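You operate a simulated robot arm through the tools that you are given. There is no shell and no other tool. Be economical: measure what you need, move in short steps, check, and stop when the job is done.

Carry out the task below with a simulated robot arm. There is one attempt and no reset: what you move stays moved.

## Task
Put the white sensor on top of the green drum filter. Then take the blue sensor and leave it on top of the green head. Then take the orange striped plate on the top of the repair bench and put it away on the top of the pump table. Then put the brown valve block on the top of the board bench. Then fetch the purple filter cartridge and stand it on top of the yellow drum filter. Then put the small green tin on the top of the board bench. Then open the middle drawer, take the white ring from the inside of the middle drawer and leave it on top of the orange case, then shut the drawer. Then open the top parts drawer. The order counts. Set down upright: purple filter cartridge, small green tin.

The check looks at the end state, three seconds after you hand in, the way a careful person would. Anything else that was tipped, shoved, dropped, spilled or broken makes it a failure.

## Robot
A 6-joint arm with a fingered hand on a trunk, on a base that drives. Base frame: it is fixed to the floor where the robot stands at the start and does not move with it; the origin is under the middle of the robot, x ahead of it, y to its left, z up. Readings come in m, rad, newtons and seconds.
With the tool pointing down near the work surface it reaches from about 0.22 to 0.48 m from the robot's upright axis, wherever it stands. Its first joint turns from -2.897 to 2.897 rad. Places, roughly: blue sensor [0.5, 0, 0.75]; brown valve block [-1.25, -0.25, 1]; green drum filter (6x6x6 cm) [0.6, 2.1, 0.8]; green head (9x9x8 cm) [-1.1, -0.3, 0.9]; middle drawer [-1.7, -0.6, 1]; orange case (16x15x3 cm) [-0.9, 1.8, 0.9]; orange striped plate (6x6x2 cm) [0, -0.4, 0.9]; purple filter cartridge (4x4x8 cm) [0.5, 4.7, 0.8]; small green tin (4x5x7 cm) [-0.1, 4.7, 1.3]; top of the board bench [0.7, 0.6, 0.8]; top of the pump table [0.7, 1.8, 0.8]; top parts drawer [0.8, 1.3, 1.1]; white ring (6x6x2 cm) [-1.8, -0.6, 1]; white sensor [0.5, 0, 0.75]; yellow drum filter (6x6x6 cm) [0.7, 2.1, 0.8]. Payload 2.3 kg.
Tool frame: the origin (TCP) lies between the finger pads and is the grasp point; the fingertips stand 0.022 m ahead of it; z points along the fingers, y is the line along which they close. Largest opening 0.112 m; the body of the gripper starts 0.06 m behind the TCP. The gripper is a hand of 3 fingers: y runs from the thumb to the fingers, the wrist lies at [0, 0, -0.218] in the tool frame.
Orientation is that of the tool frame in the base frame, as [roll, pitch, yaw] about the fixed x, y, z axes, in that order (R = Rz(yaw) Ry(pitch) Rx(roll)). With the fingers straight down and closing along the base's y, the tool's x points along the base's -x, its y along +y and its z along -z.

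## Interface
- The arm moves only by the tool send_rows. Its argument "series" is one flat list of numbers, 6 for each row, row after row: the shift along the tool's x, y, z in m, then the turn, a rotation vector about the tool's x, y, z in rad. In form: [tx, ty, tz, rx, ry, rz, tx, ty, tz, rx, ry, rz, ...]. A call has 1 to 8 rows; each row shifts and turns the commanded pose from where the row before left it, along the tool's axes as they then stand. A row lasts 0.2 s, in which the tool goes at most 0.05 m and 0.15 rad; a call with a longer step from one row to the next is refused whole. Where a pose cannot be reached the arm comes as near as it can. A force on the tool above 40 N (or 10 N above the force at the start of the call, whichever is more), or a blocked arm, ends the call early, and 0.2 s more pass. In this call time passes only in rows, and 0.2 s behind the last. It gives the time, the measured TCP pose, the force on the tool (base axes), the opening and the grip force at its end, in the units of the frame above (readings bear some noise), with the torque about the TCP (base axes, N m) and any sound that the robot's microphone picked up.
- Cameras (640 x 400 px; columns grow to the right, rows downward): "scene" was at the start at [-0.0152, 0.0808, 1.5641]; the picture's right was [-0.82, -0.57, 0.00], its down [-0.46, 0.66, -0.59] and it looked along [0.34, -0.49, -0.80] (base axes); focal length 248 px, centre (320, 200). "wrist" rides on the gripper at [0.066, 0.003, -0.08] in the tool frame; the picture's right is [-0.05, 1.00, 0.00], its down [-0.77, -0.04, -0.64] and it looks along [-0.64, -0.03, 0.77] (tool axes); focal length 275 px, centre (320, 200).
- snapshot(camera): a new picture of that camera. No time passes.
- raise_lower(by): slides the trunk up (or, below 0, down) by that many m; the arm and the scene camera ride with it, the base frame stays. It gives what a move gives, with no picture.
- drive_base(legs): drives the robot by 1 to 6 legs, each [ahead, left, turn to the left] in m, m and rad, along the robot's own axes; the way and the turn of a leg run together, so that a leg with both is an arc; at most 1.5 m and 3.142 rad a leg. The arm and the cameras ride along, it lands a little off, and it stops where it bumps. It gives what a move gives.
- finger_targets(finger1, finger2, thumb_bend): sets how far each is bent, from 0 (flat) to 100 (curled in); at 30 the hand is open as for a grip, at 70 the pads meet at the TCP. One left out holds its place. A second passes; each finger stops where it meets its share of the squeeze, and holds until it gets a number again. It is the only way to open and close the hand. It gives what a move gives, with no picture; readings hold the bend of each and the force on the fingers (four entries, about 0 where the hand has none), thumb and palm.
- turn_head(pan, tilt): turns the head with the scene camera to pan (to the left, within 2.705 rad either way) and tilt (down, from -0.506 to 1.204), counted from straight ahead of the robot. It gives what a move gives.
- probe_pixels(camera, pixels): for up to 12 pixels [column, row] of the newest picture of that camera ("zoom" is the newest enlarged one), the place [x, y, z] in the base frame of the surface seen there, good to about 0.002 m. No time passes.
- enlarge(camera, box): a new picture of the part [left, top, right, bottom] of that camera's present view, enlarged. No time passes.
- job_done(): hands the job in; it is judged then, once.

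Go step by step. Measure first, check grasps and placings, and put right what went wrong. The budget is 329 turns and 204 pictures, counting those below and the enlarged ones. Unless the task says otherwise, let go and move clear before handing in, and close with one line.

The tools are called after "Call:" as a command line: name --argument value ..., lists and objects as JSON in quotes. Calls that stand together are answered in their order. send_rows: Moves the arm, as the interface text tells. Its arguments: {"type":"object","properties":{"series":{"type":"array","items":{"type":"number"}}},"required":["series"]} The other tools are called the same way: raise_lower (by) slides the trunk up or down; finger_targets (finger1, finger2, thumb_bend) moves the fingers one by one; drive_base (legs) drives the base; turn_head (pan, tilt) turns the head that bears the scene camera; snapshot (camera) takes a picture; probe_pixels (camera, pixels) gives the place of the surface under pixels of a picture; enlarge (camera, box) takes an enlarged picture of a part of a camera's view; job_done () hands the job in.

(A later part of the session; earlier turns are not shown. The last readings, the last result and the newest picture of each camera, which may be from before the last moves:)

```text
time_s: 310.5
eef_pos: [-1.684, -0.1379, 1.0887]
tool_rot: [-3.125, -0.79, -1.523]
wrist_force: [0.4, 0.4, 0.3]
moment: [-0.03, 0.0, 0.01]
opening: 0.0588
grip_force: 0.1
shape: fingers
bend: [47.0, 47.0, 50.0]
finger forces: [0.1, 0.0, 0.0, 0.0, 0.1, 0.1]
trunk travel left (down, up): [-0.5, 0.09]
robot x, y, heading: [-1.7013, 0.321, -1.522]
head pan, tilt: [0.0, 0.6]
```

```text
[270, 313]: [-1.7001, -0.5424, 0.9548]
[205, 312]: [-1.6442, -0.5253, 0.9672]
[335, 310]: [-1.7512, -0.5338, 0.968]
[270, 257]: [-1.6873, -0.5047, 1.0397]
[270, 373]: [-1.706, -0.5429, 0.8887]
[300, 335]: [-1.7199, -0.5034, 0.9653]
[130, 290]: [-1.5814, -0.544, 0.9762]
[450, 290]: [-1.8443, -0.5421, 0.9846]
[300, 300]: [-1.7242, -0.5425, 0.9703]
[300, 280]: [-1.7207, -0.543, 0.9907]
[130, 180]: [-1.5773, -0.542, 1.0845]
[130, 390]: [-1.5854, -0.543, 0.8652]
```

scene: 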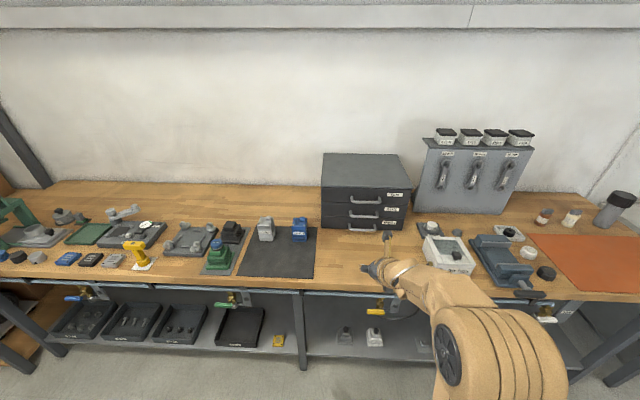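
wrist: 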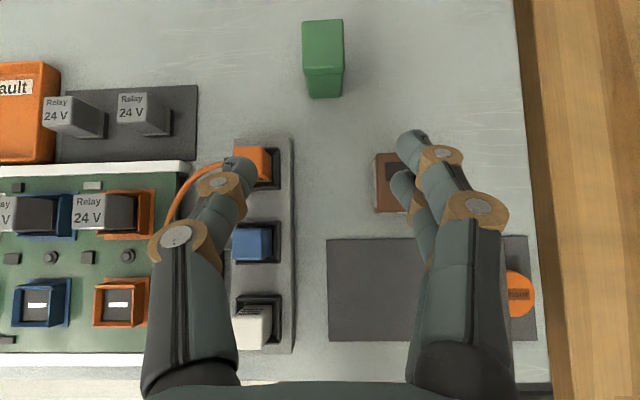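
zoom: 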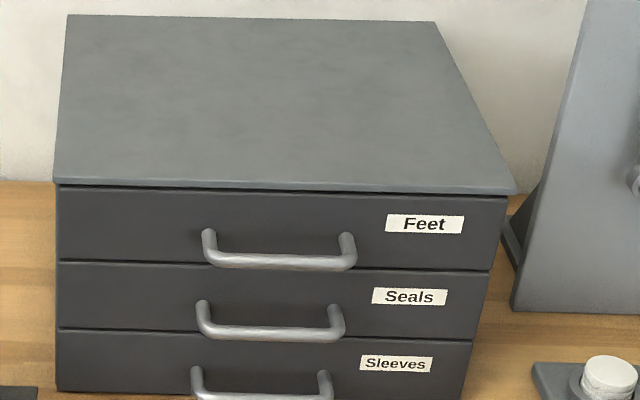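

Middle handle bar: x −1.64…−1.755, y≈−0.503, z≈0.966. Turn the tool horizontal with vertical closing, lifting first.

Call:
send_rows --series '[0.0283, 0, -0.0283, 0, 0, 0, 0.0283, 0, -0.0283, 0, 0, 0, 0.0283, 0, -0.0283, 0, 0, 0, 0.0283, 0, -0.0283, 0, 0, 0, 0.0283, 0, -0.0283, 0, 0, 0]'

Call:
send_rows --series '[0, 0, 0, 0, 0.131, 0, 0, 0, 0, 0, 0.131, 0, 0, 0, 0, 0, 0.131, 0, 0, 0, 0, 0, 0.131, 0, 0, 0, 0, 0, 0.131, 0, 0, 0, 0, 0, 0.126, 0]'

Call:
raise_lower --by -0.25

```text
time_s: 311.7
eef_pos: [-1.6834, -0.1357, 1.2876]
tool_rot: [-3.125, -0.791, -1.522]
wrist_force: [0.7, -0.6, 0.3]
moment: [0.02, -0.02, 0.01]
opening: 0.059
grip_force: 0.1
shape: fingers
bend: [47.0, 47.0, 50.0]
finger forces: [0.0, 0.0, 0.0, 0.0, 0.0, 0.0]
trunk travel left (down, up): [-0.5, 0.09]
robot x, y, heading: [-1.6985, 0.3179, -1.526]
head pan, tilt: [0.0, 0.6]
```

```text
time_s: 313.1
eef_pos: [-1.7131, -0.1376, 1.2809]
tool_rot: [3.035, -1.353, -1.534]
wrist_force: [0.1, -0.8, -0.6]
moment: [0.02, -0.04, -0.03]
opening: 0.0589
grip_force: 0.1
shape: fingers
bend: [47.0, 47.0, 50.0]
finger forces: [0.0, 0.0, 0.1, 0.1, 0.0, 0.0]
out of reach, approached as far as the arm can: row 4, 5, 6
trunk travel left (down, up): [-0.5, 0.09]
robot x, y, heading: [-1.7, 0.3166, -1.523]
head pan, tilt: [0.0, 0.6]
```

```text
time_s: 315.7
eef_pos: [-1.7132, -0.1386, 1.0313]
tool_rot: [3.036, -1.352, -1.538]
wrist_force: [0.6, 0.2, -0.4]
moment: [0.01, 0.0, -0.03]
opening: 0.0593
grip_force: 0.1
shape: fingers
bend: [47.0, 47.0, 50.0]
finger forces: [0.1, 0.0, 0.0, 0.0, 0.0, 0.0]
trunk travel left (down, up): [-0.25, 0.34]
robot x, y, heading: [-1.6994, 0.3167, -1.526]
head pan, tilt: [0.0, 0.6]
```

Call:
send_rows --series '[0, 0, 0.04, 0, 0, 0, 0, 0, 0.04, 0, 0, 0, 0, 0, 0.04, 0, 0, 0]'

```text
time_s: 316.5
eef_pos: [-1.723, -0.2535, 1.0049]
tool_rot: [3.037, -1.351, -1.536]
wrist_force: [0.3, -0.6, 0.0]
moment: [0.02, 0.04, 0.01]
opening: 0.0591
grip_force: 0.2
shape: fingers
bend: [47.0, 47.0, 50.0]
finger forces: [0.0, 0.0, 0.0, 0.0, 0.0, 0.0]
trunk travel left (down, up): [-0.25, 0.34]
robot x, y, heading: [-1.6962, 0.3177, -1.525]
head pan, tilt: [0.0, 0.6]
```

Call:
send_rows --series '[0, 0, 0, 0, 0.109, 0, 0, 0, 0, 0, 0.109, 0, 0, 0, 0, 0.07, 0, 0]'

```text
time_s: 317.3
eef_pos: [-1.7222, -0.2547, 1.0056]
tool_rot: [1.629, -1.548, -0.057]
wrist_force: [-1.2, 0.6, 0.1]
moment: [-0.02, -0.02, 0.0]
opening: 0.0591
grip_force: 0.0
shape: fingers
bend: [47.0, 47.0, 50.0]
finger forces: [0.0, 0.0, 0.0, 0.0, 0.0, 0.0]
trunk travel left (down, up): [-0.25, 0.34]
robot x, y, heading: [-1.699, 0.3207, -1.522]
head pan, tilt: [0.0, 0.6]
```

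Call:
send_rows --series '[0, 0, 0, 0, 0, -0.143, 0, 0, 0, 0, 0, -0.143, 0, 0, 0, 0, 0, -0.143, 0, 0, 0, 0, 0, -0.143, 0, 0, 0, 0, 0, -0.143, 0, 0, 0, 0, 0, -0.143]'

Call:
send_rows --series '[0, 0, 0, 0, 0, -0.143, 0, 0, 0, 0, 0, -0.143, 0, 0, 0, 0, 0, -0.143, 0, 0, 0, 0, 0, -0.143, 0, 0, 0, 0, 0, -0.141]'

Call:
snapshot --camera "wrist"

Call:
snapshot --camera "scene"

```text
time_s: 318.7
eef_pos: [-1.7224, -0.2553, 1.0051]
tool_rot: [1.572, -0.687, 0.001]
wrist_force: [-0.4, -0.1, -0.3]
moment: [-0.06, 0.01, -0.01]
opening: 0.0586
grip_force: 0.0
shape: fingers
bend: [47.0, 47.0, 50.0]
finger forces: [0.0, 0.0, 0.0, 0.1, 0.0, 0.0]
trunk travel left (down, up): [-0.25, 0.34]
robot x, y, heading: [-1.6982, 0.318, -1.527]
head pan, tilt: [0.0, 0.6]
```

```text
time_s: 319.9
eef_pos: [-1.7222, -0.2559, 1.0053]
tool_rot: [1.573, 0.025, 0.003]
wrist_force: [0.3, 0.7, 0.1]
moment: [0.02, -0.03, 0.02]
opening: 0.0587
grip_force: 0.2
shape: fingers
bend: [47.0, 47.0, 50.0]
finger forces: [0.1, 0.0, 0.0, 0.1, 0.0, 0.0]
trunk travel left (down, up): [-0.25, 0.34]
robot x, y, heading: [-1.6997, 0.318, -1.524]
head pan, tilt: [0.0, 0.6]
```

```text
87 pictures are left
```

wrist: 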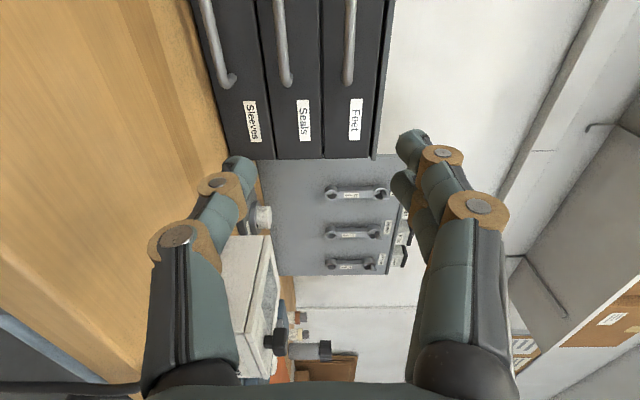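

```text
86 pictures are left
```

scene: 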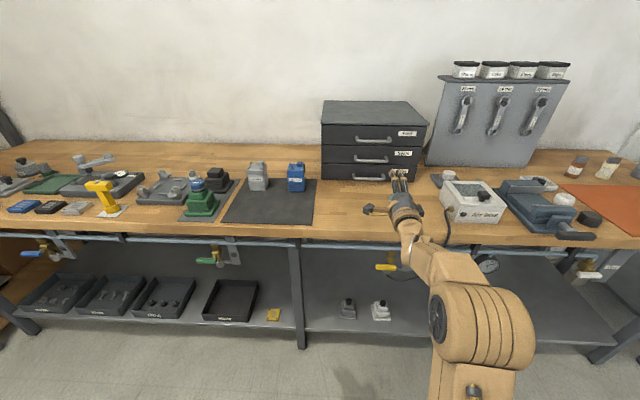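

Call:
drive_base --legs '[[0.16, 0, 0]]'

Call:
finger_targets --finger1 53 --finger2 53 --thumb_bend 53

Call:
snapshot --camera "wrist"

Call:
enlarge --camera "scene" --box '[310, 90, 470, 190]'

```text
time_s: 321.3
eef_pos: [-1.7153, -0.4165, 1.0041]
tool_rot: [1.573, 0.023, 0.0]
wrist_force: [-0.4, 0.1, 1.1]
moment: [0.0, -0.02, 0.0]
opening: 0.0592
grip_force: 0.1
shape: fingers
bend: [47.0, 47.0, 50.0]
finger forces: [0.1, 0.1, 0.0, 0.0, 0.1, 0.1]
trunk travel left (down, up): [-0.25, 0.34]
robot x, y, heading: [-1.694, 0.155, -1.522]
head pan, tilt: [0.0, 0.6]
```

```text
time_s: 322.3
eef_pos: [-1.7162, -0.4174, 1.0057]
tool_rot: [1.572, 0.022, -0.001]
wrist_force: [-0.9, -0.5, -0.2]
moment: [0.05, 0.0, 0.02]
opening: 0.0475
grip_force: 0.0
shape: fingers
bend: [53.0, 53.0, 53.0]
finger forces: [0.0, 0.1, 0.1, 0.0, 0.0, 0.0]
trunk travel left (down, up): [-0.25, 0.34]
robot x, y, heading: [-1.6904, 0.1562, -1.522]
head pan, tilt: [0.0, 0.6]
```

```text
85 pictures are left
```

wrist: 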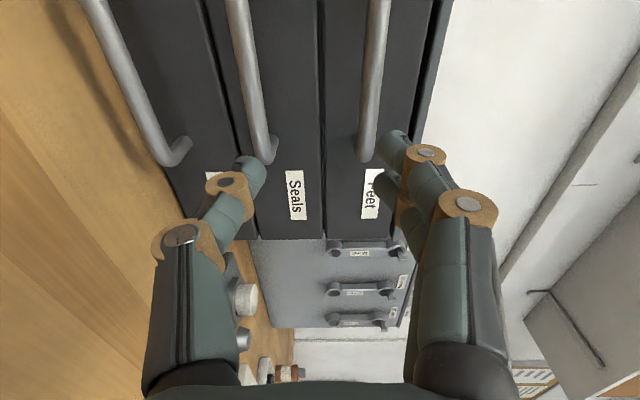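

```text
4.00 times, centred on (390, 140) of scene
```

zoom: 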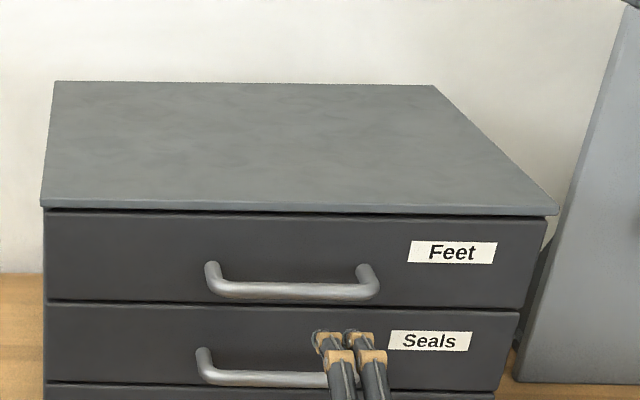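

Call:
probe_pixels --camera "wrist" --pixels '[[250, 80], [255, 110], [372, 80], [242, 40], [262, 140], [130, 80]]'

Call:
probe_pixels --camera "zoom" --pixels '[[250, 378], [290, 379], [300, 291], [230, 371], [210, 360]]'

```text
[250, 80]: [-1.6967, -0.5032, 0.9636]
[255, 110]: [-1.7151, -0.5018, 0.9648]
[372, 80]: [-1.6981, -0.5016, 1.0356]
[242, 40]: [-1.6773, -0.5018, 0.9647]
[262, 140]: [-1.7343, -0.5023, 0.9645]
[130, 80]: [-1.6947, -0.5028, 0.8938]
```

```text
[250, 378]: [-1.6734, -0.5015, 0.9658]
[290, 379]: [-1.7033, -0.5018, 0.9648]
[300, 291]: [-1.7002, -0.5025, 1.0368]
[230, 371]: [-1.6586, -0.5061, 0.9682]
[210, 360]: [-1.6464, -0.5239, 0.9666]
```

Call:
send_rows --series '[0.008, -0.0205, 0, 0, 0, 0, 0.008, -0.0205, 0, 0, 0, 0, 0, 0, 0.03, 0, 0, 0]'

Call:
snapshot --camera "wrist"

```text
time_s: 323.1
eef_pos: [-1.7013, -0.4458, 0.9661]
tool_rot: [1.573, 0.023, 0.0]
wrist_force: [-0.8, -0.2, 0.3]
moment: [-0.04, -0.01, 0.01]
opening: 0.0471
grip_force: 0.1
shape: fingers
bend: [53.0, 53.0, 53.0]
finger forces: [0.1, 0.0, 0.0, 0.1, 0.0, 0.1]
trunk travel left (down, up): [-0.25, 0.34]
robot x, y, heading: [-1.6986, 0.1574, -1.524]
head pan, tilt: [0.0, 0.6]
```

```text
83 pictures are left
```

wrist: 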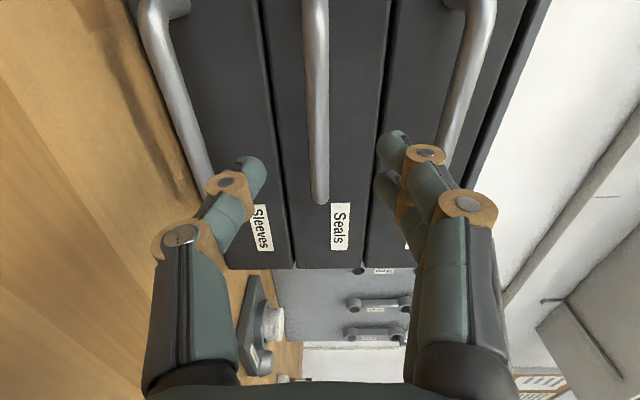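

Call:
send_rows --series '[0, 0, 0.03, 0, 0, 0, 0, 0, 0.025, 0, 0, 0]'

Call:
snapshot --camera "wrist"

```text
time_s: 323.7
eef_pos: [-1.7026, -0.5034, 0.9638]
tool_rot: [1.573, 0.024, 0.0]
wrist_force: [-0.1, -0.5, 0.9]
moment: [-0.01, 0.0, 0.01]
opening: 0.0471
grip_force: 0.1
shape: fingers
bend: [53.0, 53.0, 53.0]
finger forces: [0.1, 0.0, 0.0, 0.0, 0.0, 0.0]
trunk travel left (down, up): [-0.25, 0.34]
robot x, y, heading: [-1.6876, 0.1574, -1.52]
head pan, tilt: [0.0, 0.6]
```

```text
82 pictures are left
```

wrist: 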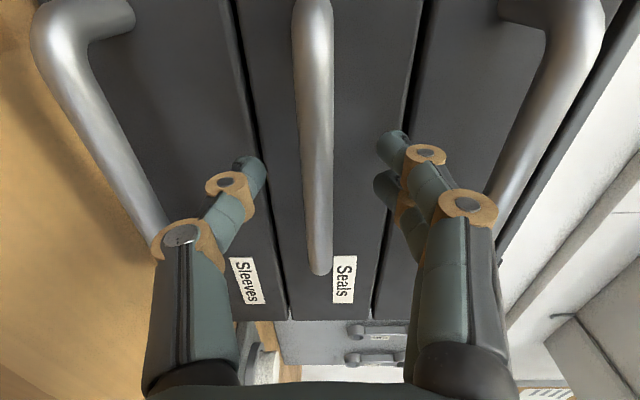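

Call:
finger_targets --finger1 72 --finger2 72 --thumb_bend 72

Call:
snapshot --camera "wrist"

```text
time_s: 324.7
eef_pos: [-1.7021, -0.5029, 0.9642]
tool_rot: [1.572, 0.021, 0.001]
wrist_force: [0.5, -0.5, -1.4]
moment: [0.0, -0.02, -0.01]
opening: 0.0024
grip_force: 2.2
shape: fingers
bend: [71.0, 71.0, 70.0]
finger forces: [0.9, 0.9, 0.0, 0.1, 2.9, 0.1]
trunk travel left (down, up): [-0.25, 0.34]
robot x, y, heading: [-1.6905, 0.1584, -1.525]
head pan, tilt: [0.0, 0.6]
```

```text
81 pictures are left
```

wrist: 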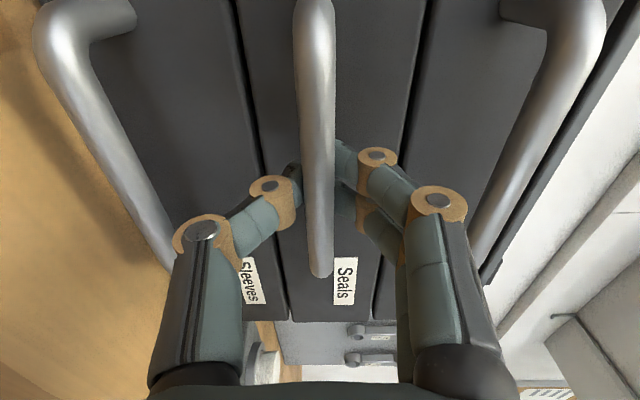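

Fingers wrapped behind the bar. Curl tighter and pull back in small steps.

Call:
finger_targets --finger1 82 --finger2 82 --thumb_bend 82

Call:
send_rows --series '[0, 0, -0.015, 0, 0, 0, 0, 0, -0.02, 0, 0, 0]'

Call:
snapshot --camera "wrist"

```text
time_s: 325.7
eef_pos: [-1.7031, -0.5026, 0.9654]
tool_rot: [1.573, 0.021, 0.0]
wrist_force: [-1.1, 0.3, 0.3]
moment: [0.0, 0.01, -0.01]
opening: 0.0
grip_force: 0.0
shape: fingers
bend: [79.0, 79.0, 76.0]
finger forces: [0.0, 0.1, 0.0, 0.0, 0.1, 0.0]
trunk travel left (down, up): [-0.25, 0.34]
robot x, y, heading: [-1.6919, 0.1529, -1.527]
head pan, tilt: [0.0, 0.6]
```

```text
time_s: 326.3
eef_pos: [-1.7036, -0.465, 0.9649]
tool_rot: [1.573, 0.023, -0.001]
wrist_force: [0.1, -0.6, -0.2]
moment: [0.0, -0.01, 0.0]
opening: 0.0
grip_force: 0.1
shape: fingers
bend: [79.0, 79.0, 76.0]
finger forces: [0.0, 0.0, 0.1, 0.0, 0.1, 0.0]
trunk travel left (down, up): [-0.25, 0.34]
robot x, y, heading: [-1.6933, 0.1572, -1.523]
head pan, tilt: [0.0, 0.6]
```

```text
80 pictures are left
```

wrist: 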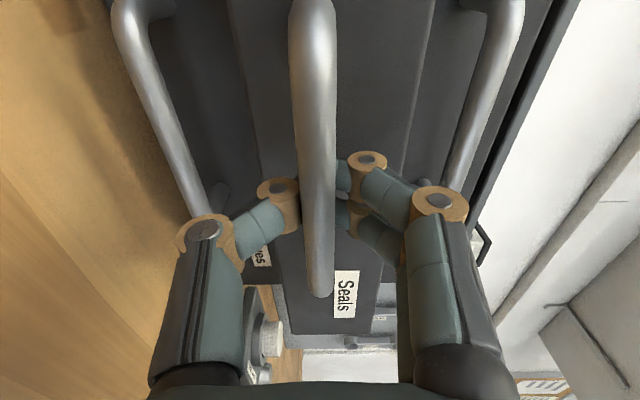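

The middle drawer is coming out. Continue pulling.

Call:
send_rows --series '[0, 0, -0.02, 0, 0, 0, 0, 0, -0.02, 0, 0, 0, 0, 0, -0.02, 0, 0, 0, 0, 0, -0.02, 0, 0, 0, 0, 0, -0.02, 0, 0, 0, 0, 0, -0.02, 0, 0, 0]'

Call:
snapshot --camera "scene"

```text
time_s: 327.7
eef_pos: [-1.7018, -0.3485, 0.9638]
tool_rot: [1.573, 0.023, 0.001]
wrist_force: [-1.0, -0.5, -0.5]
moment: [-0.02, -0.02, 0.01]
opening: 0.0
grip_force: 0.1
shape: fingers
bend: [79.0, 79.0, 76.0]
finger forces: [0.0, 0.0, 0.0, 0.0, 0.0, 0.0]
trunk travel left (down, up): [-0.25, 0.34]
robot x, y, heading: [-1.6951, 0.1526, -1.523]
head pan, tilt: [0.0, 0.6]
```

```text
79 pictures are left
```

scene: 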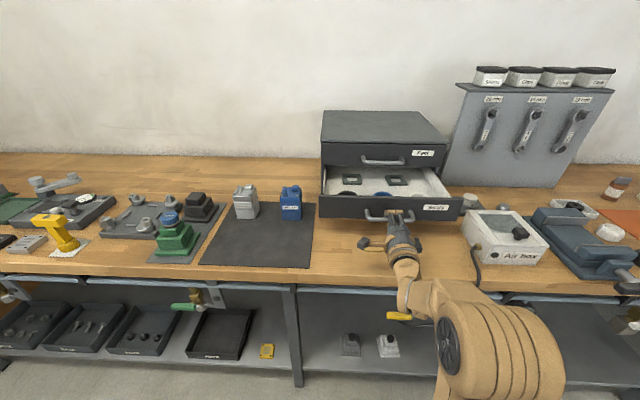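

Drawer is open ~15 cm. Look inside for the white ring.

Call:
enlarge --camera "scene" --box '[310, 150, 470, 250]'

Call:
probe_pixels --camera "zoom" --pixels '[[155, 165], [285, 178], [165, 112], [350, 120], [230, 165], [450, 180], [200, 130], [300, 195], [500, 230], [300, 35]]'

```text
4.00 times, centred on (390, 200) of scene
```

zoom: 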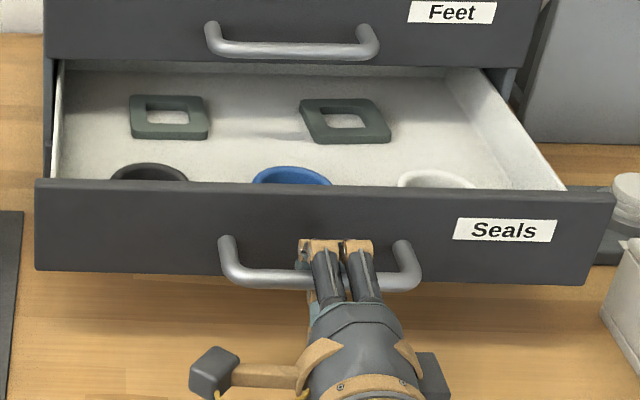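

```text
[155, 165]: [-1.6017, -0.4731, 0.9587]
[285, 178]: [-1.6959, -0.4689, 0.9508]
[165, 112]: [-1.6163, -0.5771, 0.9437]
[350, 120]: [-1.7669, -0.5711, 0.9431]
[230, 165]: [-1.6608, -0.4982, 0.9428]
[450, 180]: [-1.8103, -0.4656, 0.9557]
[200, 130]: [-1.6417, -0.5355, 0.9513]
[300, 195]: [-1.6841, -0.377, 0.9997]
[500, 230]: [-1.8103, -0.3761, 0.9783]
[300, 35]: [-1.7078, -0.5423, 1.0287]
```

White ring sits front-right in the drawer (~(-1.80,-0.44)). Release the handle, back off, raise the trunk.

Call:
finger_targets --finger1 50 --finger2 50 --thumb_bend 50

Call:
send_rows --series '[0, 0, -0.03, 0, 0, 0, 0, 0, -0.035, 0, 0, 0, 0, 0, -0.035, 0, 0, 0]'

Call:
raise_lower --by 0.25

Call:
send_rows --series '[0, 0, 0, 0.143, 0, 0, 0, 0, 0, 0.143, 0, 0, 0, 0, 0, 0.143, 0, 0, 0, 0, 0, 0.143, 0, 0, 0, 0, 0, 0.143, 0, 0, 0, 0, 0, 0.143, 0, 0]'

Call:
send_rows --series '[0, 0, 0, 0.143, 0, 0, 0, 0, 0, 0.143, 0, 0, 0, 0, 0, 0.143, 0, 0, 0, 0, 0, 0.143, 0, 0, 0, 0, 0, 0.141, 0, 0]'

```text
time_s: 328.7
eef_pos: [-1.7027, -0.3482, 0.9639]
tool_rot: [1.573, 0.022, 0.001]
wrist_force: [-0.1, 0.2, 0.4]
moment: [0.02, -0.03, 0.0]
opening: 0.0545
grip_force: 0.0
shape: fingers
bend: [50.0, 50.0, 50.0]
finger forces: [0.0, 0.0, 0.1, 0.1, 0.0, 0.1]
trunk travel left (down, up): [-0.25, 0.34]
robot x, y, heading: [-1.6898, 0.1537, -1.526]
head pan, tilt: [0.0, 0.6]
```

```text
time_s: 329.5
eef_pos: [-1.7059, -0.2822, 0.9828]
tool_rot: [1.572, 0.023, 0.0]
wrist_force: [-0.3, 0.5, -0.4]
moment: [-0.03, 0.0, 0.01]
opening: 0.0548
grip_force: 0.0
shape: fingers
bend: [50.0, 50.0, 50.0]
finger forces: [0.0, 0.1, 0.0, 0.0, 0.1, 0.1]
out of reach, approached as far as the arm can: row 2, 3
trunk travel left (down, up): [-0.25, 0.34]
robot x, y, heading: [-1.6945, 0.1572, -1.524]
head pan, tilt: [0.0, 0.6]
```

```text
time_s: 332.1
eef_pos: [-1.7065, -0.2826, 1.2327]
tool_rot: [1.573, 0.024, 0.0]
wrist_force: [-0.5, -0.1, -0.2]
moment: [0.02, 0.01, 0.0]
opening: 0.0546
grip_force: 0.1
shape: fingers
bend: [50.0, 50.0, 50.0]
finger forces: [0.0, 0.0, 0.0, 0.1, 0.1, 0.0]
trunk travel left (down, up): [-0.5, 0.09]
robot x, y, heading: [-1.6919, 0.1584, -1.524]
head pan, tilt: [0.0, 0.6]
```

```text
time_s: 333.5
eef_pos: [-1.6811, -0.2859, 1.2366]
tool_rot: [2.064, -0.018, 0.1]
wrist_force: [-1.0, -0.4, 0.3]
moment: [0.02, 0.0, 0.01]
opening: 0.055
grip_force: 0.1
shape: fingers
bend: [50.0, 50.0, 50.0]
finger forces: [0.1, 0.0, 0.0, 0.0, 0.0, 0.0]
out of reach, approached as far as the arm can: row 3, 4, 5, 6
trunk travel left (down, up): [-0.5, 0.09]
robot x, y, heading: [-1.6922, 0.1559, -1.524]
head pan, tilt: [0.0, 0.6]
```

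```text
time_s: 334.7
eef_pos: [-1.7698, -0.2472, 1.1629]
tool_rot: [2.769, -0.021, 0.106]
wrist_force: [0.3, -0.3, -0.4]
moment: [-0.02, -0.03, 0.02]
opening: 0.0549
grip_force: 0.0
shape: fingers
bend: [50.0, 50.0, 50.0]
finger forces: [0.0, 0.0, 0.1, 0.1, 0.0, 0.0]
out of reach, approached as far as the arm can: row 2, 3, 4, 5
trunk travel left (down, up): [-0.5, 0.09]
robot x, y, heading: [-1.6902, 0.1539, -1.525]
head pan, tilt: [0.0, 0.6]
```

Call:
send_rows --series '[0, 0.03, 0, 0.12, 0, 0, 0, 0.03, 0, 0.12, 0, 0, 0, 0, 0, 0.13, 0, 0]'

Call:
snapshot --camera "wrist"

Call:
snapshot --camera "scene"

```text
time_s: 335.5
eef_pos: [-1.8382, -0.2099, 1.0829]
tool_rot: [3.138, -0.02, 0.107]
wrist_force: [-0.6, 0.7, 0.7]
moment: [-0.02, 0.0, -0.03]
opening: 0.0551
grip_force: 0.0
shape: fingers
bend: [50.0, 50.0, 50.0]
finger forces: [0.1, 0.0, 0.0, 0.0, 0.0, 0.0]
out of reach, approached as far as the arm can: row 1, 2, 3
trunk travel left (down, up): [-0.5, 0.09]
robot x, y, heading: [-1.6914, 0.1543, -1.524]
head pan, tilt: [0.0, 0.6]
```

```text
77 pictures are left
```

wrist: 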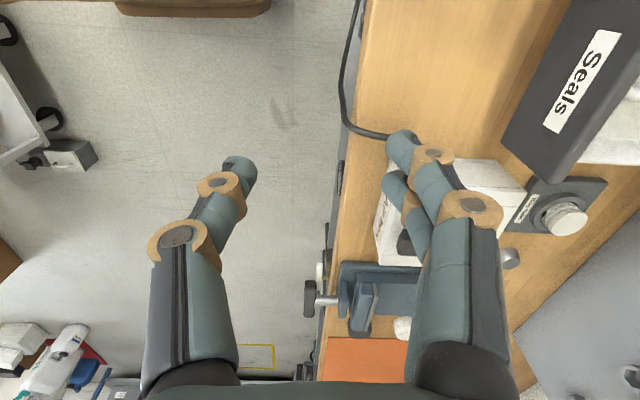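

```text
76 pictures are left
```

scene: 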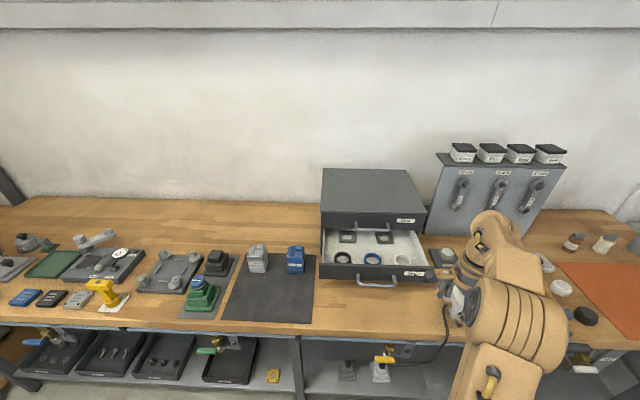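

Tool is vertical again but drifted low/right; lift it.

Call:
send_rows --series '[0, 0, -0.04, 0, 0, 0, 0, 0, -0.04, 0, 0, 0]'

```text
time_s: 336.1
eef_pos: [-1.8569, -0.1762, 1.1314]
tool_rot: [3.141, -0.018, 0.102]
wrist_force: [-0.2, -0.6, -0.2]
moment: [0.02, 0.03, -0.02]
opening: 0.0548
grip_force: 0.1
shape: fingers
bend: [50.0, 50.0, 50.0]
finger forces: [0.0, 0.0, 0.1, 0.0, 0.0, 0.0]
out of reach, approached as far as the arm can: row 1, 2
trunk travel left (down, up): [-0.5, 0.09]
robot x, y, heading: [-1.6919, 0.1557, -1.528]
head pan, tilt: [0.0, 0.6]
```

Call:
send_rows --series '[0.04, 0.02, 0, 0, 0, 0, 0.04, 0.02, 0, 0, 0, 0]'

```text
time_s: 336.7
eef_pos: [-1.8112, -0.1742, 1.0963]
tool_rot: [3.138, -0.019, 0.105]
wrist_force: [0.2, 0.2, -0.5]
moment: [0.01, -0.02, -0.01]
opening: 0.0548
grip_force: 0.1
shape: fingers
bend: [50.0, 50.0, 50.0]
finger forces: [0.0, 0.0, 0.0, 0.1, 0.0, 0.0]
out of reach, approached as far as the arm can: row 1, 2
trunk travel left (down, up): [-0.5, 0.09]
robot x, y, heading: [-1.6881, 0.1555, -1.523]
head pan, tilt: [0.0, 0.6]
```

The wrist seems in an awkward branch; unwind it with +rz (back to the configuration I came from).

Call:
send_rows --series '[0, 0, 0, 0, 0, 0.14, 0, 0, 0, 0, 0, 0.14, 0, 0, 0, 0, 0, 0.14, 0, 0, 0, 0, 0, 0.14]'

```text
time_s: 337.7
eef_pos: [-1.8852, -0.0815, 1.0291]
tool_rot: [-3.137, -0.024, -0.454]
wrist_force: [0.9, 0.8, -0.3]
moment: [-0.02, 0.01, 0.01]
opening: 0.0548
grip_force: 0.0
shape: fingers
bend: [50.0, 50.0, 50.0]
finger forces: [0.0, 0.0, 0.1, 0.0, 0.0, 0.0]
out of reach, approached as far as the arm can: row 1, 2, 3, 4
trunk travel left (down, up): [-0.5, 0.09]
robot x, y, heading: [-1.6917, 0.1526, -1.528]
head pan, tilt: [0.0, 0.6]
```

Call:
send_rows --series '[0, 0, 0, 0, 0, -0.14, 0, 0, 0, 0, 0, -0.14, 0, 0, 0, 0, 0, -0.14, 0, 0, 0, 0, 0, -0.14]'

Call:
send_rows --series '[0, 0, 0, -0.143, 0, 0, 0, 0, 0, -0.143, 0, 0, 0, 0, 0, -0.143, 0, 0, 0, 0, 0, -0.143, 0, 0, 0, 0, 0, -0.143, 0, 0, 0, 0, 0, -0.143, 0, 0]'

Call:
send_rows --series '[0, 0, 0, -0.143, 0, 0, 0, 0, 0, -0.143, 0, 0, 0, 0, 0, -0.143, 0, 0, 0, 0, 0, -0.143, 0, 0, 0, 0, 0, -0.143, 0, 0]'

Call:
snapshot --camera "scene"

```text
time_s: 338.7
eef_pos: [-1.886, -0.0814, 1.0307]
tool_rot: [-3.138, -0.02, 0.102]
wrist_force: [0.0, -1.0, 0.7]
moment: [-0.02, 0.0, -0.03]
opening: 0.0549
grip_force: 0.0
shape: fingers
bend: [50.0, 50.0, 50.0]
finger forces: [0.0, 0.0, 0.1, 0.1, 0.1, 0.0]
trunk travel left (down, up): [-0.5, 0.09]
robot x, y, heading: [-1.6913, 0.157, -1.527]
head pan, tilt: [0.0, 0.6]
```

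```text
time_s: 340.1
eef_pos: [-1.8865, -0.0846, 1.0295]
tool_rot: [2.285, -0.018, 0.097]
wrist_force: [-1.3, -0.9, 1.2]
moment: [0.01, -0.02, 0.01]
opening: 0.0547
grip_force: 0.2
shape: fingers
bend: [50.0, 50.0, 50.0]
finger forces: [0.0, 0.0, 0.0, 0.1, 0.0, 0.0]
trunk travel left (down, up): [-0.5, 0.09]
robot x, y, heading: [-1.6947, 0.1551, -1.529]
head pan, tilt: [0.0, 0.6]
```

```text
time_s: 341.3
eef_pos: [-1.8846, -0.0831, 1.0286]
tool_rot: [1.572, -0.02, 0.099]
wrist_force: [0.4, 0.6, -0.6]
moment: [-0.02, 0.01, 0.02]
opening: 0.0548
grip_force: 0.1
shape: fingers
bend: [50.0, 50.0, 50.0]
finger forces: [0.0, 0.0, 0.0, 0.1, 0.0, 0.0]
trunk travel left (down, up): [-0.5, 0.09]
robot x, y, heading: [-1.6913, 0.156, -1.521]
head pan, tilt: [0.0, 0.6]
```

```text
75 pictures are left
```

scene: 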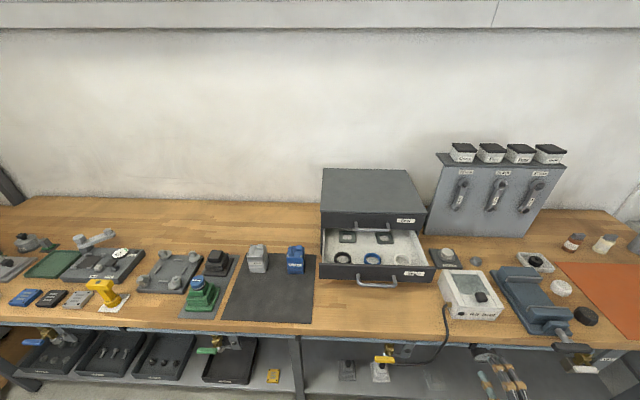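

Back in a reachable horizontal pose. Now unroll (+rz) and then pitch down (−ry).

Call:
send_rows --series '[0, 0, 0, 0, 0, 0.143, 0, 0, 0, 0, 0, 0.143, 0, 0, 0, 0, 0, 0.143, 0, 0, 0, 0, 0, 0.143, 0, 0, 0, 0, 0, 0.143, 0, 0, 0, 0, 0, 0.143]'

Call:
send_rows --series '[0, 0, 0, 0, 0, 0.143, 0, 0, 0, 0, 0, 0.143, 0, 0, 0, 0, 0, 0.143, 0, 0, 0, 0, 0, 0.143, 0, 0, 0, 0, 0, 0.141]'

Call:
send_rows --series '[0, 0, 0, 0, -0.143, 0, 0, 0, 0, 0, -0.143, 0, 0, 0, 0, 0, -0.143, 0, 0, 0, 0, 0, -0.143, 0, 0, 0, 0, 0, -0.143, 0, 0, 0, 0, 0, -0.143, 0]'

Call:
send_rows --series '[0, 0, 0, 0, -0.143, 0, 0, 0, 0, 0, -0.143, 0, 0, 0, 0, 0, -0.143, 0, 0, 0, 0, 0, -0.143, 0, 0, 0, 0, 0, -0.141, 0]'

```text
time_s: 342.7
eef_pos: [-1.8839, -0.0841, 1.0284]
tool_rot: [1.574, -0.879, 0.096]
wrist_force: [0.3, -0.9, -1.0]
moment: [-0.03, 0.01, 0.01]
opening: 0.0551
grip_force: 0.1
shape: fingers
bend: [50.0, 50.0, 50.0]
finger forces: [0.0, 0.1, 0.1, 0.0, 0.0, 0.1]
trunk travel left (down, up): [-0.5, 0.09]
robot x, y, heading: [-1.6901, 0.159, -1.529]
head pan, tilt: [0.0, 0.6]
```

```text
time_s: 343.9
eef_pos: [-1.8856, -0.0847, 1.0294]
tool_rot: [-1.654, -1.55, -2.961]
wrist_force: [0.0, -0.1, 0.1]
moment: [-0.01, 0.01, -0.03]
opening: 0.0546
grip_force: 0.0
shape: fingers
bend: [50.0, 50.0, 50.0]
finger forces: [0.0, 0.0, 0.0, 0.1, 0.1, 0.0]
trunk travel left (down, up): [-0.5, 0.09]
robot x, y, heading: [-1.691, 0.1571, -1.527]
head pan, tilt: [0.0, 0.6]
```

```text
time_s: 345.3
eef_pos: [-1.886, -0.0832, 1.0288]
tool_rot: [-3.118, -0.709, -1.488]
wrist_force: [0.4, 0.6, -0.3]
moment: [0.0, 0.01, 0.03]
opening: 0.0548
grip_force: 0.0
shape: fingers
bend: [50.0, 50.0, 50.0]
finger forces: [0.0, 0.0, 0.0, 0.1, 0.0, 0.1]
trunk travel left (down, up): [-0.5, 0.09]
robot x, y, heading: [-1.6927, 0.1547, -1.528]
head pan, tilt: [0.0, 0.6]
```

```text
time_s: 346.5
eef_pos: [-1.8713, -0.0285, 0.9164]
tool_rot: [3.088, -0.121, -1.466]
wrist_force: [-0.2, -0.4, -0.3]
moment: [0.03, 0.03, 0.0]
opening: 0.0547
grip_force: 0.0
shape: fingers
bend: [50.0, 50.0, 50.0]
finger forces: [0.0, 0.0, 0.0, 0.0, 0.0, 0.0]
out of reach, approached as far as the arm can: row 2, 3, 4, 5
trunk travel left (down, up): [-0.5, 0.09]
robot x, y, heading: [-1.6922, 0.1569, -1.529]
head pan, tilt: [0.0, 0.6]
```

Call:
send_rows --series '[0.02, -0.015, -0.035, 0, 0, 0, 0.02, -0.015, -0.035, 0, 0, 0, 0.02, -0.015, -0.035, 0, 0, 0, 0.02, -0.015, -0.035, 0, 0, 0, 0.02, -0.015, -0.035, 0, 0, 0]'

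```text
time_s: 347.7
eef_pos: [-1.8508, -0.0575, 0.9345]
tool_rot: [3.03, -0.15, -1.464]
wrist_force: [-0.1, -0.9, -1.1]
moment: [-0.04, -0.01, 0.01]
opening: 0.0548
grip_force: 0.0
shape: fingers
bend: [50.0, 50.0, 50.0]
finger forces: [0.1, 0.0, 0.1, 0.0, 0.0, 0.0]
out of reach, approached as far as the arm can: row 1, 2, 3, 4, 5
trunk travel left (down, up): [-0.5, 0.09]
robot x, y, heading: [-1.6895, 0.1556, -1.525]
head pan, tilt: [0.0, 0.6]
```

Call:
turn_head --pan -0.5 --tilt 1.1

Call:
snapshot --camera "scene"

```text
time_s: 348.6
eef_pos: [-1.8507, -0.0569, 0.9343]
tool_rot: [3.029, -0.151, -1.465]
wrist_force: [-0.3, -0.3, -0.3]
moment: [-0.02, 0.03, 0.0]
opening: 0.0547
grip_force: 0.0
shape: fingers
bend: [50.0, 50.0, 50.0]
finger forces: [0.0, 0.1, 0.0, 0.0, 0.0, 0.0]
trunk travel left (down, up): [-0.5, 0.09]
robot x, y, heading: [-1.6907, 0.1513, -1.526]
head pan, tilt: [-0.499, 1.1]
```

```text
74 pictures are left
```

scene: 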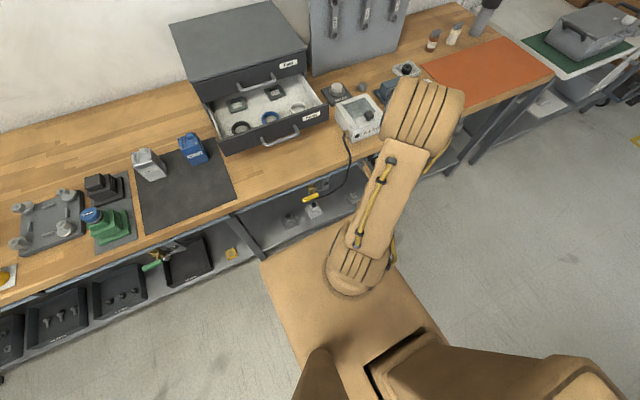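

Call:
send_rows --series '[0, 0, 0, 0, 0.14, 0, 0, 0, 0, 0, 0.14, 0, 0, 0, 0, 0, 0.14, 0, 0, 0, 0, 0, 0.14, 0, 0, 0, 0, 0, 0.1, 0]'

Call:
send_rows --series '[0.04, -0.02, 0, 0, 0, 0, 0.04, -0.02, 0, 0, 0, 0]'

```text
time_s: 349.8
eef_pos: [-1.864, -0.0837, 0.9729]
tool_rot: [3.064, -0.787, -1.42]
wrist_force: [-0.5, -0.3, -0.3]
moment: [-0.02, -0.02, 0.04]
opening: 0.055
grip_force: 0.0
shape: fingers
bend: [50.0, 50.0, 50.0]
finger forces: [0.1, 0.0, 0.0, 0.0, 0.0, 0.1]
out of reach, approached as far as the arm can: row 1, 2, 3, 4
trunk travel left (down, up): [-0.5, 0.09]
robot x, y, heading: [-1.6892, 0.1556, -1.523]
head pan, tilt: [-0.499, 1.1]
```

```text
time_s: 350.4
eef_pos: [-1.8374, -0.1479, 1.0267]
tool_rot: [3.071, -0.782, -1.422]
wrist_force: [-0.2, -0.3, 0.1]
moment: [0.0, 0.01, 0.03]
opening: 0.0548
grip_force: 0.1
shape: fingers
bend: [50.0, 50.0, 50.0]
finger forces: [0.0, 0.1, 0.1, 0.0, 0.1, 0.0]
out of reach, approached as far as the arm can: row 1, 2
trunk travel left (down, up): [-0.5, 0.09]
robot x, y, heading: [-1.6937, 0.1552, -1.526]
head pan, tilt: [-0.499, 1.1]
```

Call:
send_rows --series '[0.04, -0.02, 0, 0, 0, 0, 0.04, -0.02, 0, 0, 0, 0, 0.04, -0.02, 0, 0, 0, 0, 0.04, -0.02, 0, 0, 0, 0]'

Call:
snapshot --camera "scene"

```text
time_s: 351.4
eef_pos: [-1.7413, -0.2492, 1.0942]
tool_rot: [3.064, -0.79, -1.421]
wrist_force: [-0.4, 0.5, -0.5]
moment: [0.0, 0.0, 0.01]
opening: 0.055
grip_force: 0.0
shape: fingers
bend: [50.0, 50.0, 50.0]
finger forces: [0.0, 0.1, 0.0, 0.0, 0.1, 0.1]
out of reach, approached as far as the arm can: row 3, 4
trunk travel left (down, up): [-0.5, 0.09]
robot x, y, heading: [-1.6934, 0.1565, -1.527]
head pan, tilt: [-0.499, 1.1]
```

```text
73 pictures are left
```

scene: 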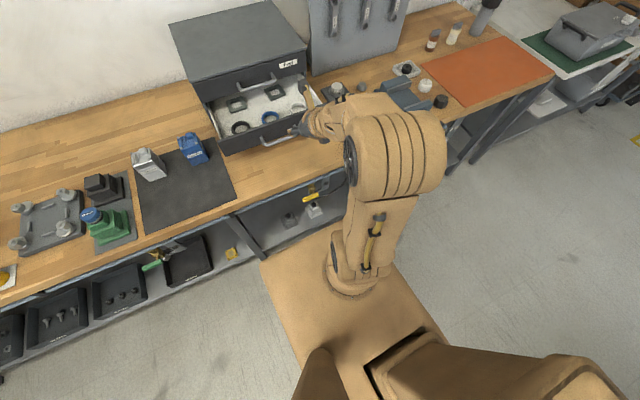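

Call:
send_rows --series '[0.02, 0, -0.02, 0, 0, 0, 0.02, 0, -0.02, 0, 0, 0]'

Call:
send_rows --series '[0.02, 0, 0.02, 0, 0, 0, 0.02, 0, 0.02, 0, 0, 0]'

```text
time_s: 352.0
eef_pos: [-1.7387, -0.2434, 1.0932]
tool_rot: [3.065, -0.788, -1.421]
wrist_force: [0.2, -0.4, 0.1]
moment: [0.05, -0.01, 0.03]
opening: 0.0547
grip_force: 0.1
shape: fingers
bend: [50.0, 50.0, 50.0]
finger forces: [0.1, 0.1, 0.1, 0.0, 0.0, 0.0]
out of reach, approached as far as the arm can: row 1, 2
trunk travel left (down, up): [-0.5, 0.09]
robot x, y, heading: [-1.6886, 0.1551, -1.519]
head pan, tilt: [-0.499, 1.1]
```

```text
time_s: 352.6
eef_pos: [-1.736, -0.2971, 1.0819]
tool_rot: [3.066, -0.788, -1.421]
wrist_force: [0.5, 0.2, -0.4]
moment: [0.02, -0.02, 0.01]
opening: 0.0552
grip_force: 0.1
shape: fingers
bend: [50.0, 50.0, 50.0]
finger forces: [0.1, 0.1, 0.0, 0.1, 0.0, 0.1]
out of reach, approached as far as the arm can: row 1, 2
trunk travel left (down, up): [-0.5, 0.09]
robot x, y, heading: [-1.6918, 0.1591, -1.522]
head pan, tilt: [-0.499, 1.1]
```

The forearm is folded in line with the tool (wrist pitch joint near its stop). Back the base off for room, then try rolling the tool to free the wrist.

Call:
drive_base --legs '[[-0.2, 0, 0]]'

Call:
send_rows --series '[0, 0, 0, 0, 0, 0.14, 0, 0, 0, 0, 0, 0.14, 0, 0, 0, 0, 0, 0.14, 0, 0, 0, 0, 0, 0.14, 0, 0, 0, 0, 0, 0.14]'

Call:
turn_head --pan -0.1 --tilt 1.0

Call:
snapshot --camera "scene"

```text
time_s: 354.2
eef_pos: [-1.7473, -0.0925, 1.084]
tool_rot: [3.065, -0.79, -1.425]
wrist_force: [-0.2, -0.1, 0.8]
moment: [-0.01, -0.04, 0.0]
opening: 0.0551
grip_force: 0.0
shape: fingers
bend: [50.0, 50.0, 50.0]
finger forces: [0.1, 0.0, 0.0, 0.0, 0.1, 0.0]
trunk travel left (down, up): [-0.5, 0.09]
robot x, y, heading: [-1.7021, 0.3594, -1.526]
head pan, tilt: [-0.499, 1.1]
```

```text
time_s: 355.4
eef_pos: [-1.7389, -0.0858, 1.0597]
tool_rot: [-2.606, -0.618, -2.336]
wrist_force: [-0.5, 0.7, 0.2]
moment: [0.01, 0.02, 0.0]
opening: 0.0549
grip_force: 0.1
shape: fingers
bend: [50.0, 50.0, 50.0]
finger forces: [0.0, 0.1, 0.0, 0.1, 0.1, 0.1]
out of reach, approached as far as the arm can: row 2, 3, 4, 5
trunk travel left (down, up): [-0.5, 0.09]
robot x, y, heading: [-1.7004, 0.3623, -1.534]
head pan, tilt: [-0.499, 1.1]
```

```text
time_s: 356.3
eef_pos: [-1.7385, -0.0868, 1.0597]
tool_rot: [-2.608, -0.622, -2.333]
wrist_force: [0.1, 0.2, 0.0]
moment: [-0.04, -0.01, -0.02]
opening: 0.0546
grip_force: 0.1
shape: fingers
bend: [50.0, 50.0, 50.0]
finger forces: [0.1, 0.0, 0.1, 0.0, 0.0, 0.0]
trunk travel left (down, up): [-0.5, 0.09]
robot x, y, heading: [-1.7007, 0.3572, -1.529]
head pan, tilt: [-0.099, 1.0]
```

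```text
72 pictures are left
```

scene: 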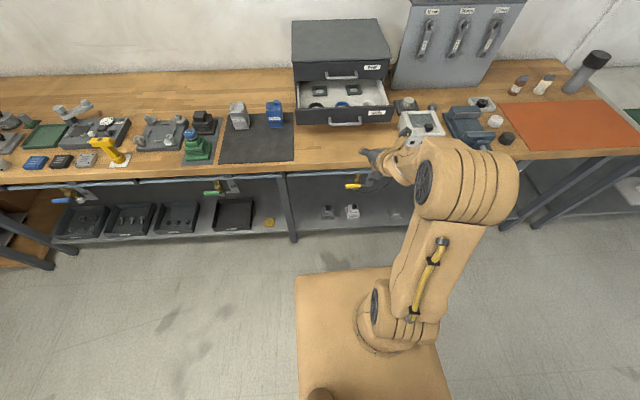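

Call:
send_rows --series '[0, 0, 0, 0, 0, -0.14, 0, 0, 0, 0, 0, -0.14, 0, 0, 0, 0, 0, -0.14, 0, 0, 0, 0, 0, -0.14, 0, 0, 0, 0, 0, -0.14]'

Call:
send_rows --series '[0, 0, 0, 0, 0, -0.14, 0, 0, 0, 0, 0, -0.14, 0, 0, 0, 0, 0, -0.14, 0, 0, 0, 0, 0, -0.14, 0, 0, 0, 0, 0, -0.14]'

Call:
send_rows --series '[0, 0, 0, 0, 0, -0.14, 0, 0, 0, 0, 0, -0.14, 0, 0, 0, 0, 0, -0.14, 0, 0, 0, 0, 0, -0.14, 0, 0, 0, 0, 0, -0.14]'

```text
time_s: 357.5
eef_pos: [-1.7399, -0.085, 1.0592]
tool_rot: [3.063, -0.79, -1.424]
wrist_force: [0.7, -0.3, -0.5]
moment: [-0.01, -0.01, 0.01]
opening: 0.0549
grip_force: 0.0
shape: fingers
bend: [50.0, 50.0, 50.0]
finger forces: [0.1, 0.1, 0.0, 0.0, 0.0, 0.0]
trunk travel left (down, up): [-0.5, 0.09]
robot x, y, heading: [-1.6997, 0.3587, -1.533]
head pan, tilt: [-0.099, 1.0]
```

```text
time_s: 358.7
eef_pos: [-1.7387, -0.087, 1.0599]
tool_rot: [2.523, -0.529, -0.583]
wrist_force: [-0.1, -0.7, 0.1]
moment: [0.0, 0.02, -0.01]
opening: 0.0552
grip_force: 0.0
shape: fingers
bend: [50.0, 50.0, 50.0]
finger forces: [0.0, 0.0, 0.1, 0.0, 0.0, 0.1]
trunk travel left (down, up): [-0.5, 0.09]
robot x, y, heading: [-1.6997, 0.3583, -1.533]
head pan, tilt: [-0.099, 1.0]
```

```text
time_s: 359.9
eef_pos: [-1.7397, -0.0864, 1.0599]
tool_rot: [2.352, -0.065, -0.027]
wrist_force: [0.5, 0.0, 0.4]
moment: [-0.04, -0.01, -0.04]
opening: 0.055
grip_force: 0.1
shape: fingers
bend: [50.0, 50.0, 50.0]
finger forces: [0.1, 0.1, 0.0, 0.0, 0.0, 0.0]
trunk travel left (down, up): [-0.5, 0.09]
robot x, y, heading: [-1.6978, 0.358, -1.529]
head pan, tilt: [-0.099, 1.0]
```

Call:
send_rows --series '[0, 0.0285, -0.028, 0, 0, 0, 0, 0.0285, -0.028, 0, 0, 0]'

```text
time_s: 360.5
eef_pos: [-1.7445, -0.0858, 1.1414]
tool_rot: [2.351, -0.067, -0.03]
wrist_force: [0.0, 0.0, -0.3]
moment: [-0.02, 0.0, 0.02]
opening: 0.055
grip_force: 0.1
shape: fingers
bend: [50.0, 50.0, 50.0]
finger forces: [0.0, 0.0, 0.1, 0.0, 0.1, 0.0]
trunk travel left (down, up): [-0.5, 0.09]
robot x, y, heading: [-1.6953, 0.3618, -1.528]
head pan, tilt: [-0.099, 1.0]
```

Free now. Pitch down to vertical.

Call:
send_rows --series '[0, 0, 0, 0.131, 0, 0, 0, 0, 0, 0.131, 0, 0, 0, 0, 0, 0.131, 0, 0, 0, 0, 0, 0.131, 0, 0, 0, 0, 0, 0.131, 0, 0, 0, 0, 0, 0.131, 0, 0]'

```text
time_s: 361.9
eef_pos: [-1.836, 0.0018, 1.0438]
tool_rot: [3.129, -0.075, -0.021]
wrist_force: [0.4, -0.5, -0.2]
moment: [-0.03, 0.0, -0.03]
opening: 0.0548
grip_force: 0.1
shape: fingers
bend: [50.0, 50.0, 50.0]
finger forces: [0.1, 0.0, 0.0, 0.1, 0.0, 0.0]
out of reach, approached as far as the arm can: row 2, 3, 4, 5, 6
trunk travel left (down, up): [-0.5, 0.09]
robot x, y, heading: [-1.6998, 0.3586, -1.526]
head pan, tilt: [-0.099, 1.0]
```

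Call:
send_rows --series '[0, 0, 0, 0, 0, -0.14, 0, 0, 0, 0, 0, -0.14, 0, 0, 0, 0, 0, -0.14, 0, 0, 0, 0, 0, -0.14, 0, 0, 0, 0, 0, -0.14, 0, 0, 0, 0, 0, -0.14]'

Call:
send_rows --series '[0, 0, -0.03, 0, 0, 0, 0, 0, -0.03, 0, 0, 0]'

```text
time_s: 363.3
eef_pos: [-1.834, 0.0041, 1.0442]
tool_rot: [3.089, -0.043, 0.813]
wrist_force: [-0.1, 1.0, 0.2]
moment: [-0.02, -0.02, -0.02]
opening: 0.0552
grip_force: 0.0
shape: fingers
bend: [50.0, 50.0, 50.0]
finger forces: [0.0, 0.0, 0.1, 0.1, 0.0, 0.0]
trunk travel left (down, up): [-0.5, 0.09]
robot x, y, heading: [-1.7001, 0.3622, -1.531]
head pan, tilt: [-0.099, 1.0]
```

```text
time_s: 363.9
eef_pos: [-1.8419, 0.0036, 1.1051]
tool_rot: [3.088, -0.042, 0.811]
wrist_force: [0.1, 0.7, 0.4]
moment: [0.02, 0.01, 0.01]
opening: 0.0548
grip_force: 0.1
shape: fingers
bend: [50.0, 50.0, 50.0]
finger forces: [0.0, 0.0, 0.1, 0.0, 0.0, 0.0]
trunk travel left (down, up): [-0.5, 0.09]
robot x, y, heading: [-1.7012, 0.3608, -1.534]
head pan, tilt: [-0.099, 1.0]
```

Rolling that way works. Continue to yaw +π/2 (the orientation I want) and test motion.

Call:
send_rows --series '[0, 0, 0, 0, 0, -0.14, 0, 0, 0, 0, 0, -0.14, 0, 0, 0, 0, 0, -0.14, 0, 0, 0, 0, 0, -0.14, 0, 0, 0, 0, 0, -0.14, 0, 0, 0, 0, 0, -0.06]'

Call:
send_rows --series '[0, 0.03, -0.03, 0.05, 0.04, 0, 0, 0.03, -0.03, 0, 0, 0]'

Call:
snapshot --camera "scene"

```text
time_s: 365.3
eef_pos: [-1.8388, 0.0034, 1.1039]
tool_rot: [3.074, 0.006, 1.571]
wrist_force: [0.2, -0.2, 0.6]
moment: [-0.01, 0.02, 0.03]
opening: 0.0551
grip_force: 0.1
shape: fingers
bend: [50.0, 50.0, 50.0]
finger forces: [0.0, 0.0, 0.0, 0.0, 0.0, 0.0]
trunk travel left (down, up): [-0.5, 0.09]
robot x, y, heading: [-1.7016, 0.3617, -1.529]
head pan, tilt: [-0.099, 1.0]
```

```text
time_s: 365.9
eef_pos: [-1.779, 0.0033, 1.1663]
tool_rot: [3.124, -0.034, 1.571]
wrist_force: [-0.2, 0.1, -0.5]
moment: [-0.02, 0.02, -0.05]
opening: 0.0548
grip_force: 0.1
shape: fingers
bend: [50.0, 50.0, 50.0]
finger forces: [0.0, 0.0, 0.0, 0.0, 0.0, 0.0]
trunk travel left (down, up): [-0.5, 0.09]
robot x, y, heading: [-1.698, 0.3592, -1.533]
head pan, tilt: [-0.099, 1.0]
```

```text
71 pictures are left
```

scene: 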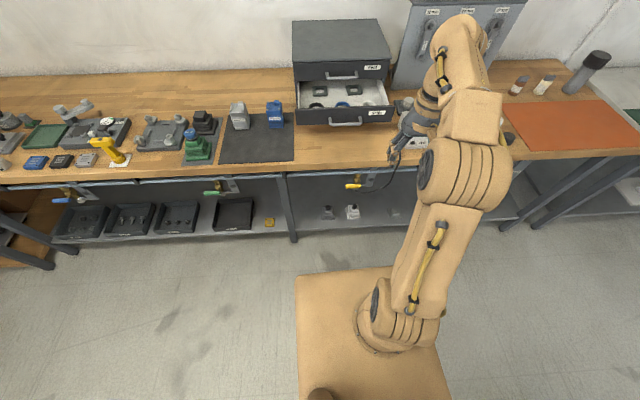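

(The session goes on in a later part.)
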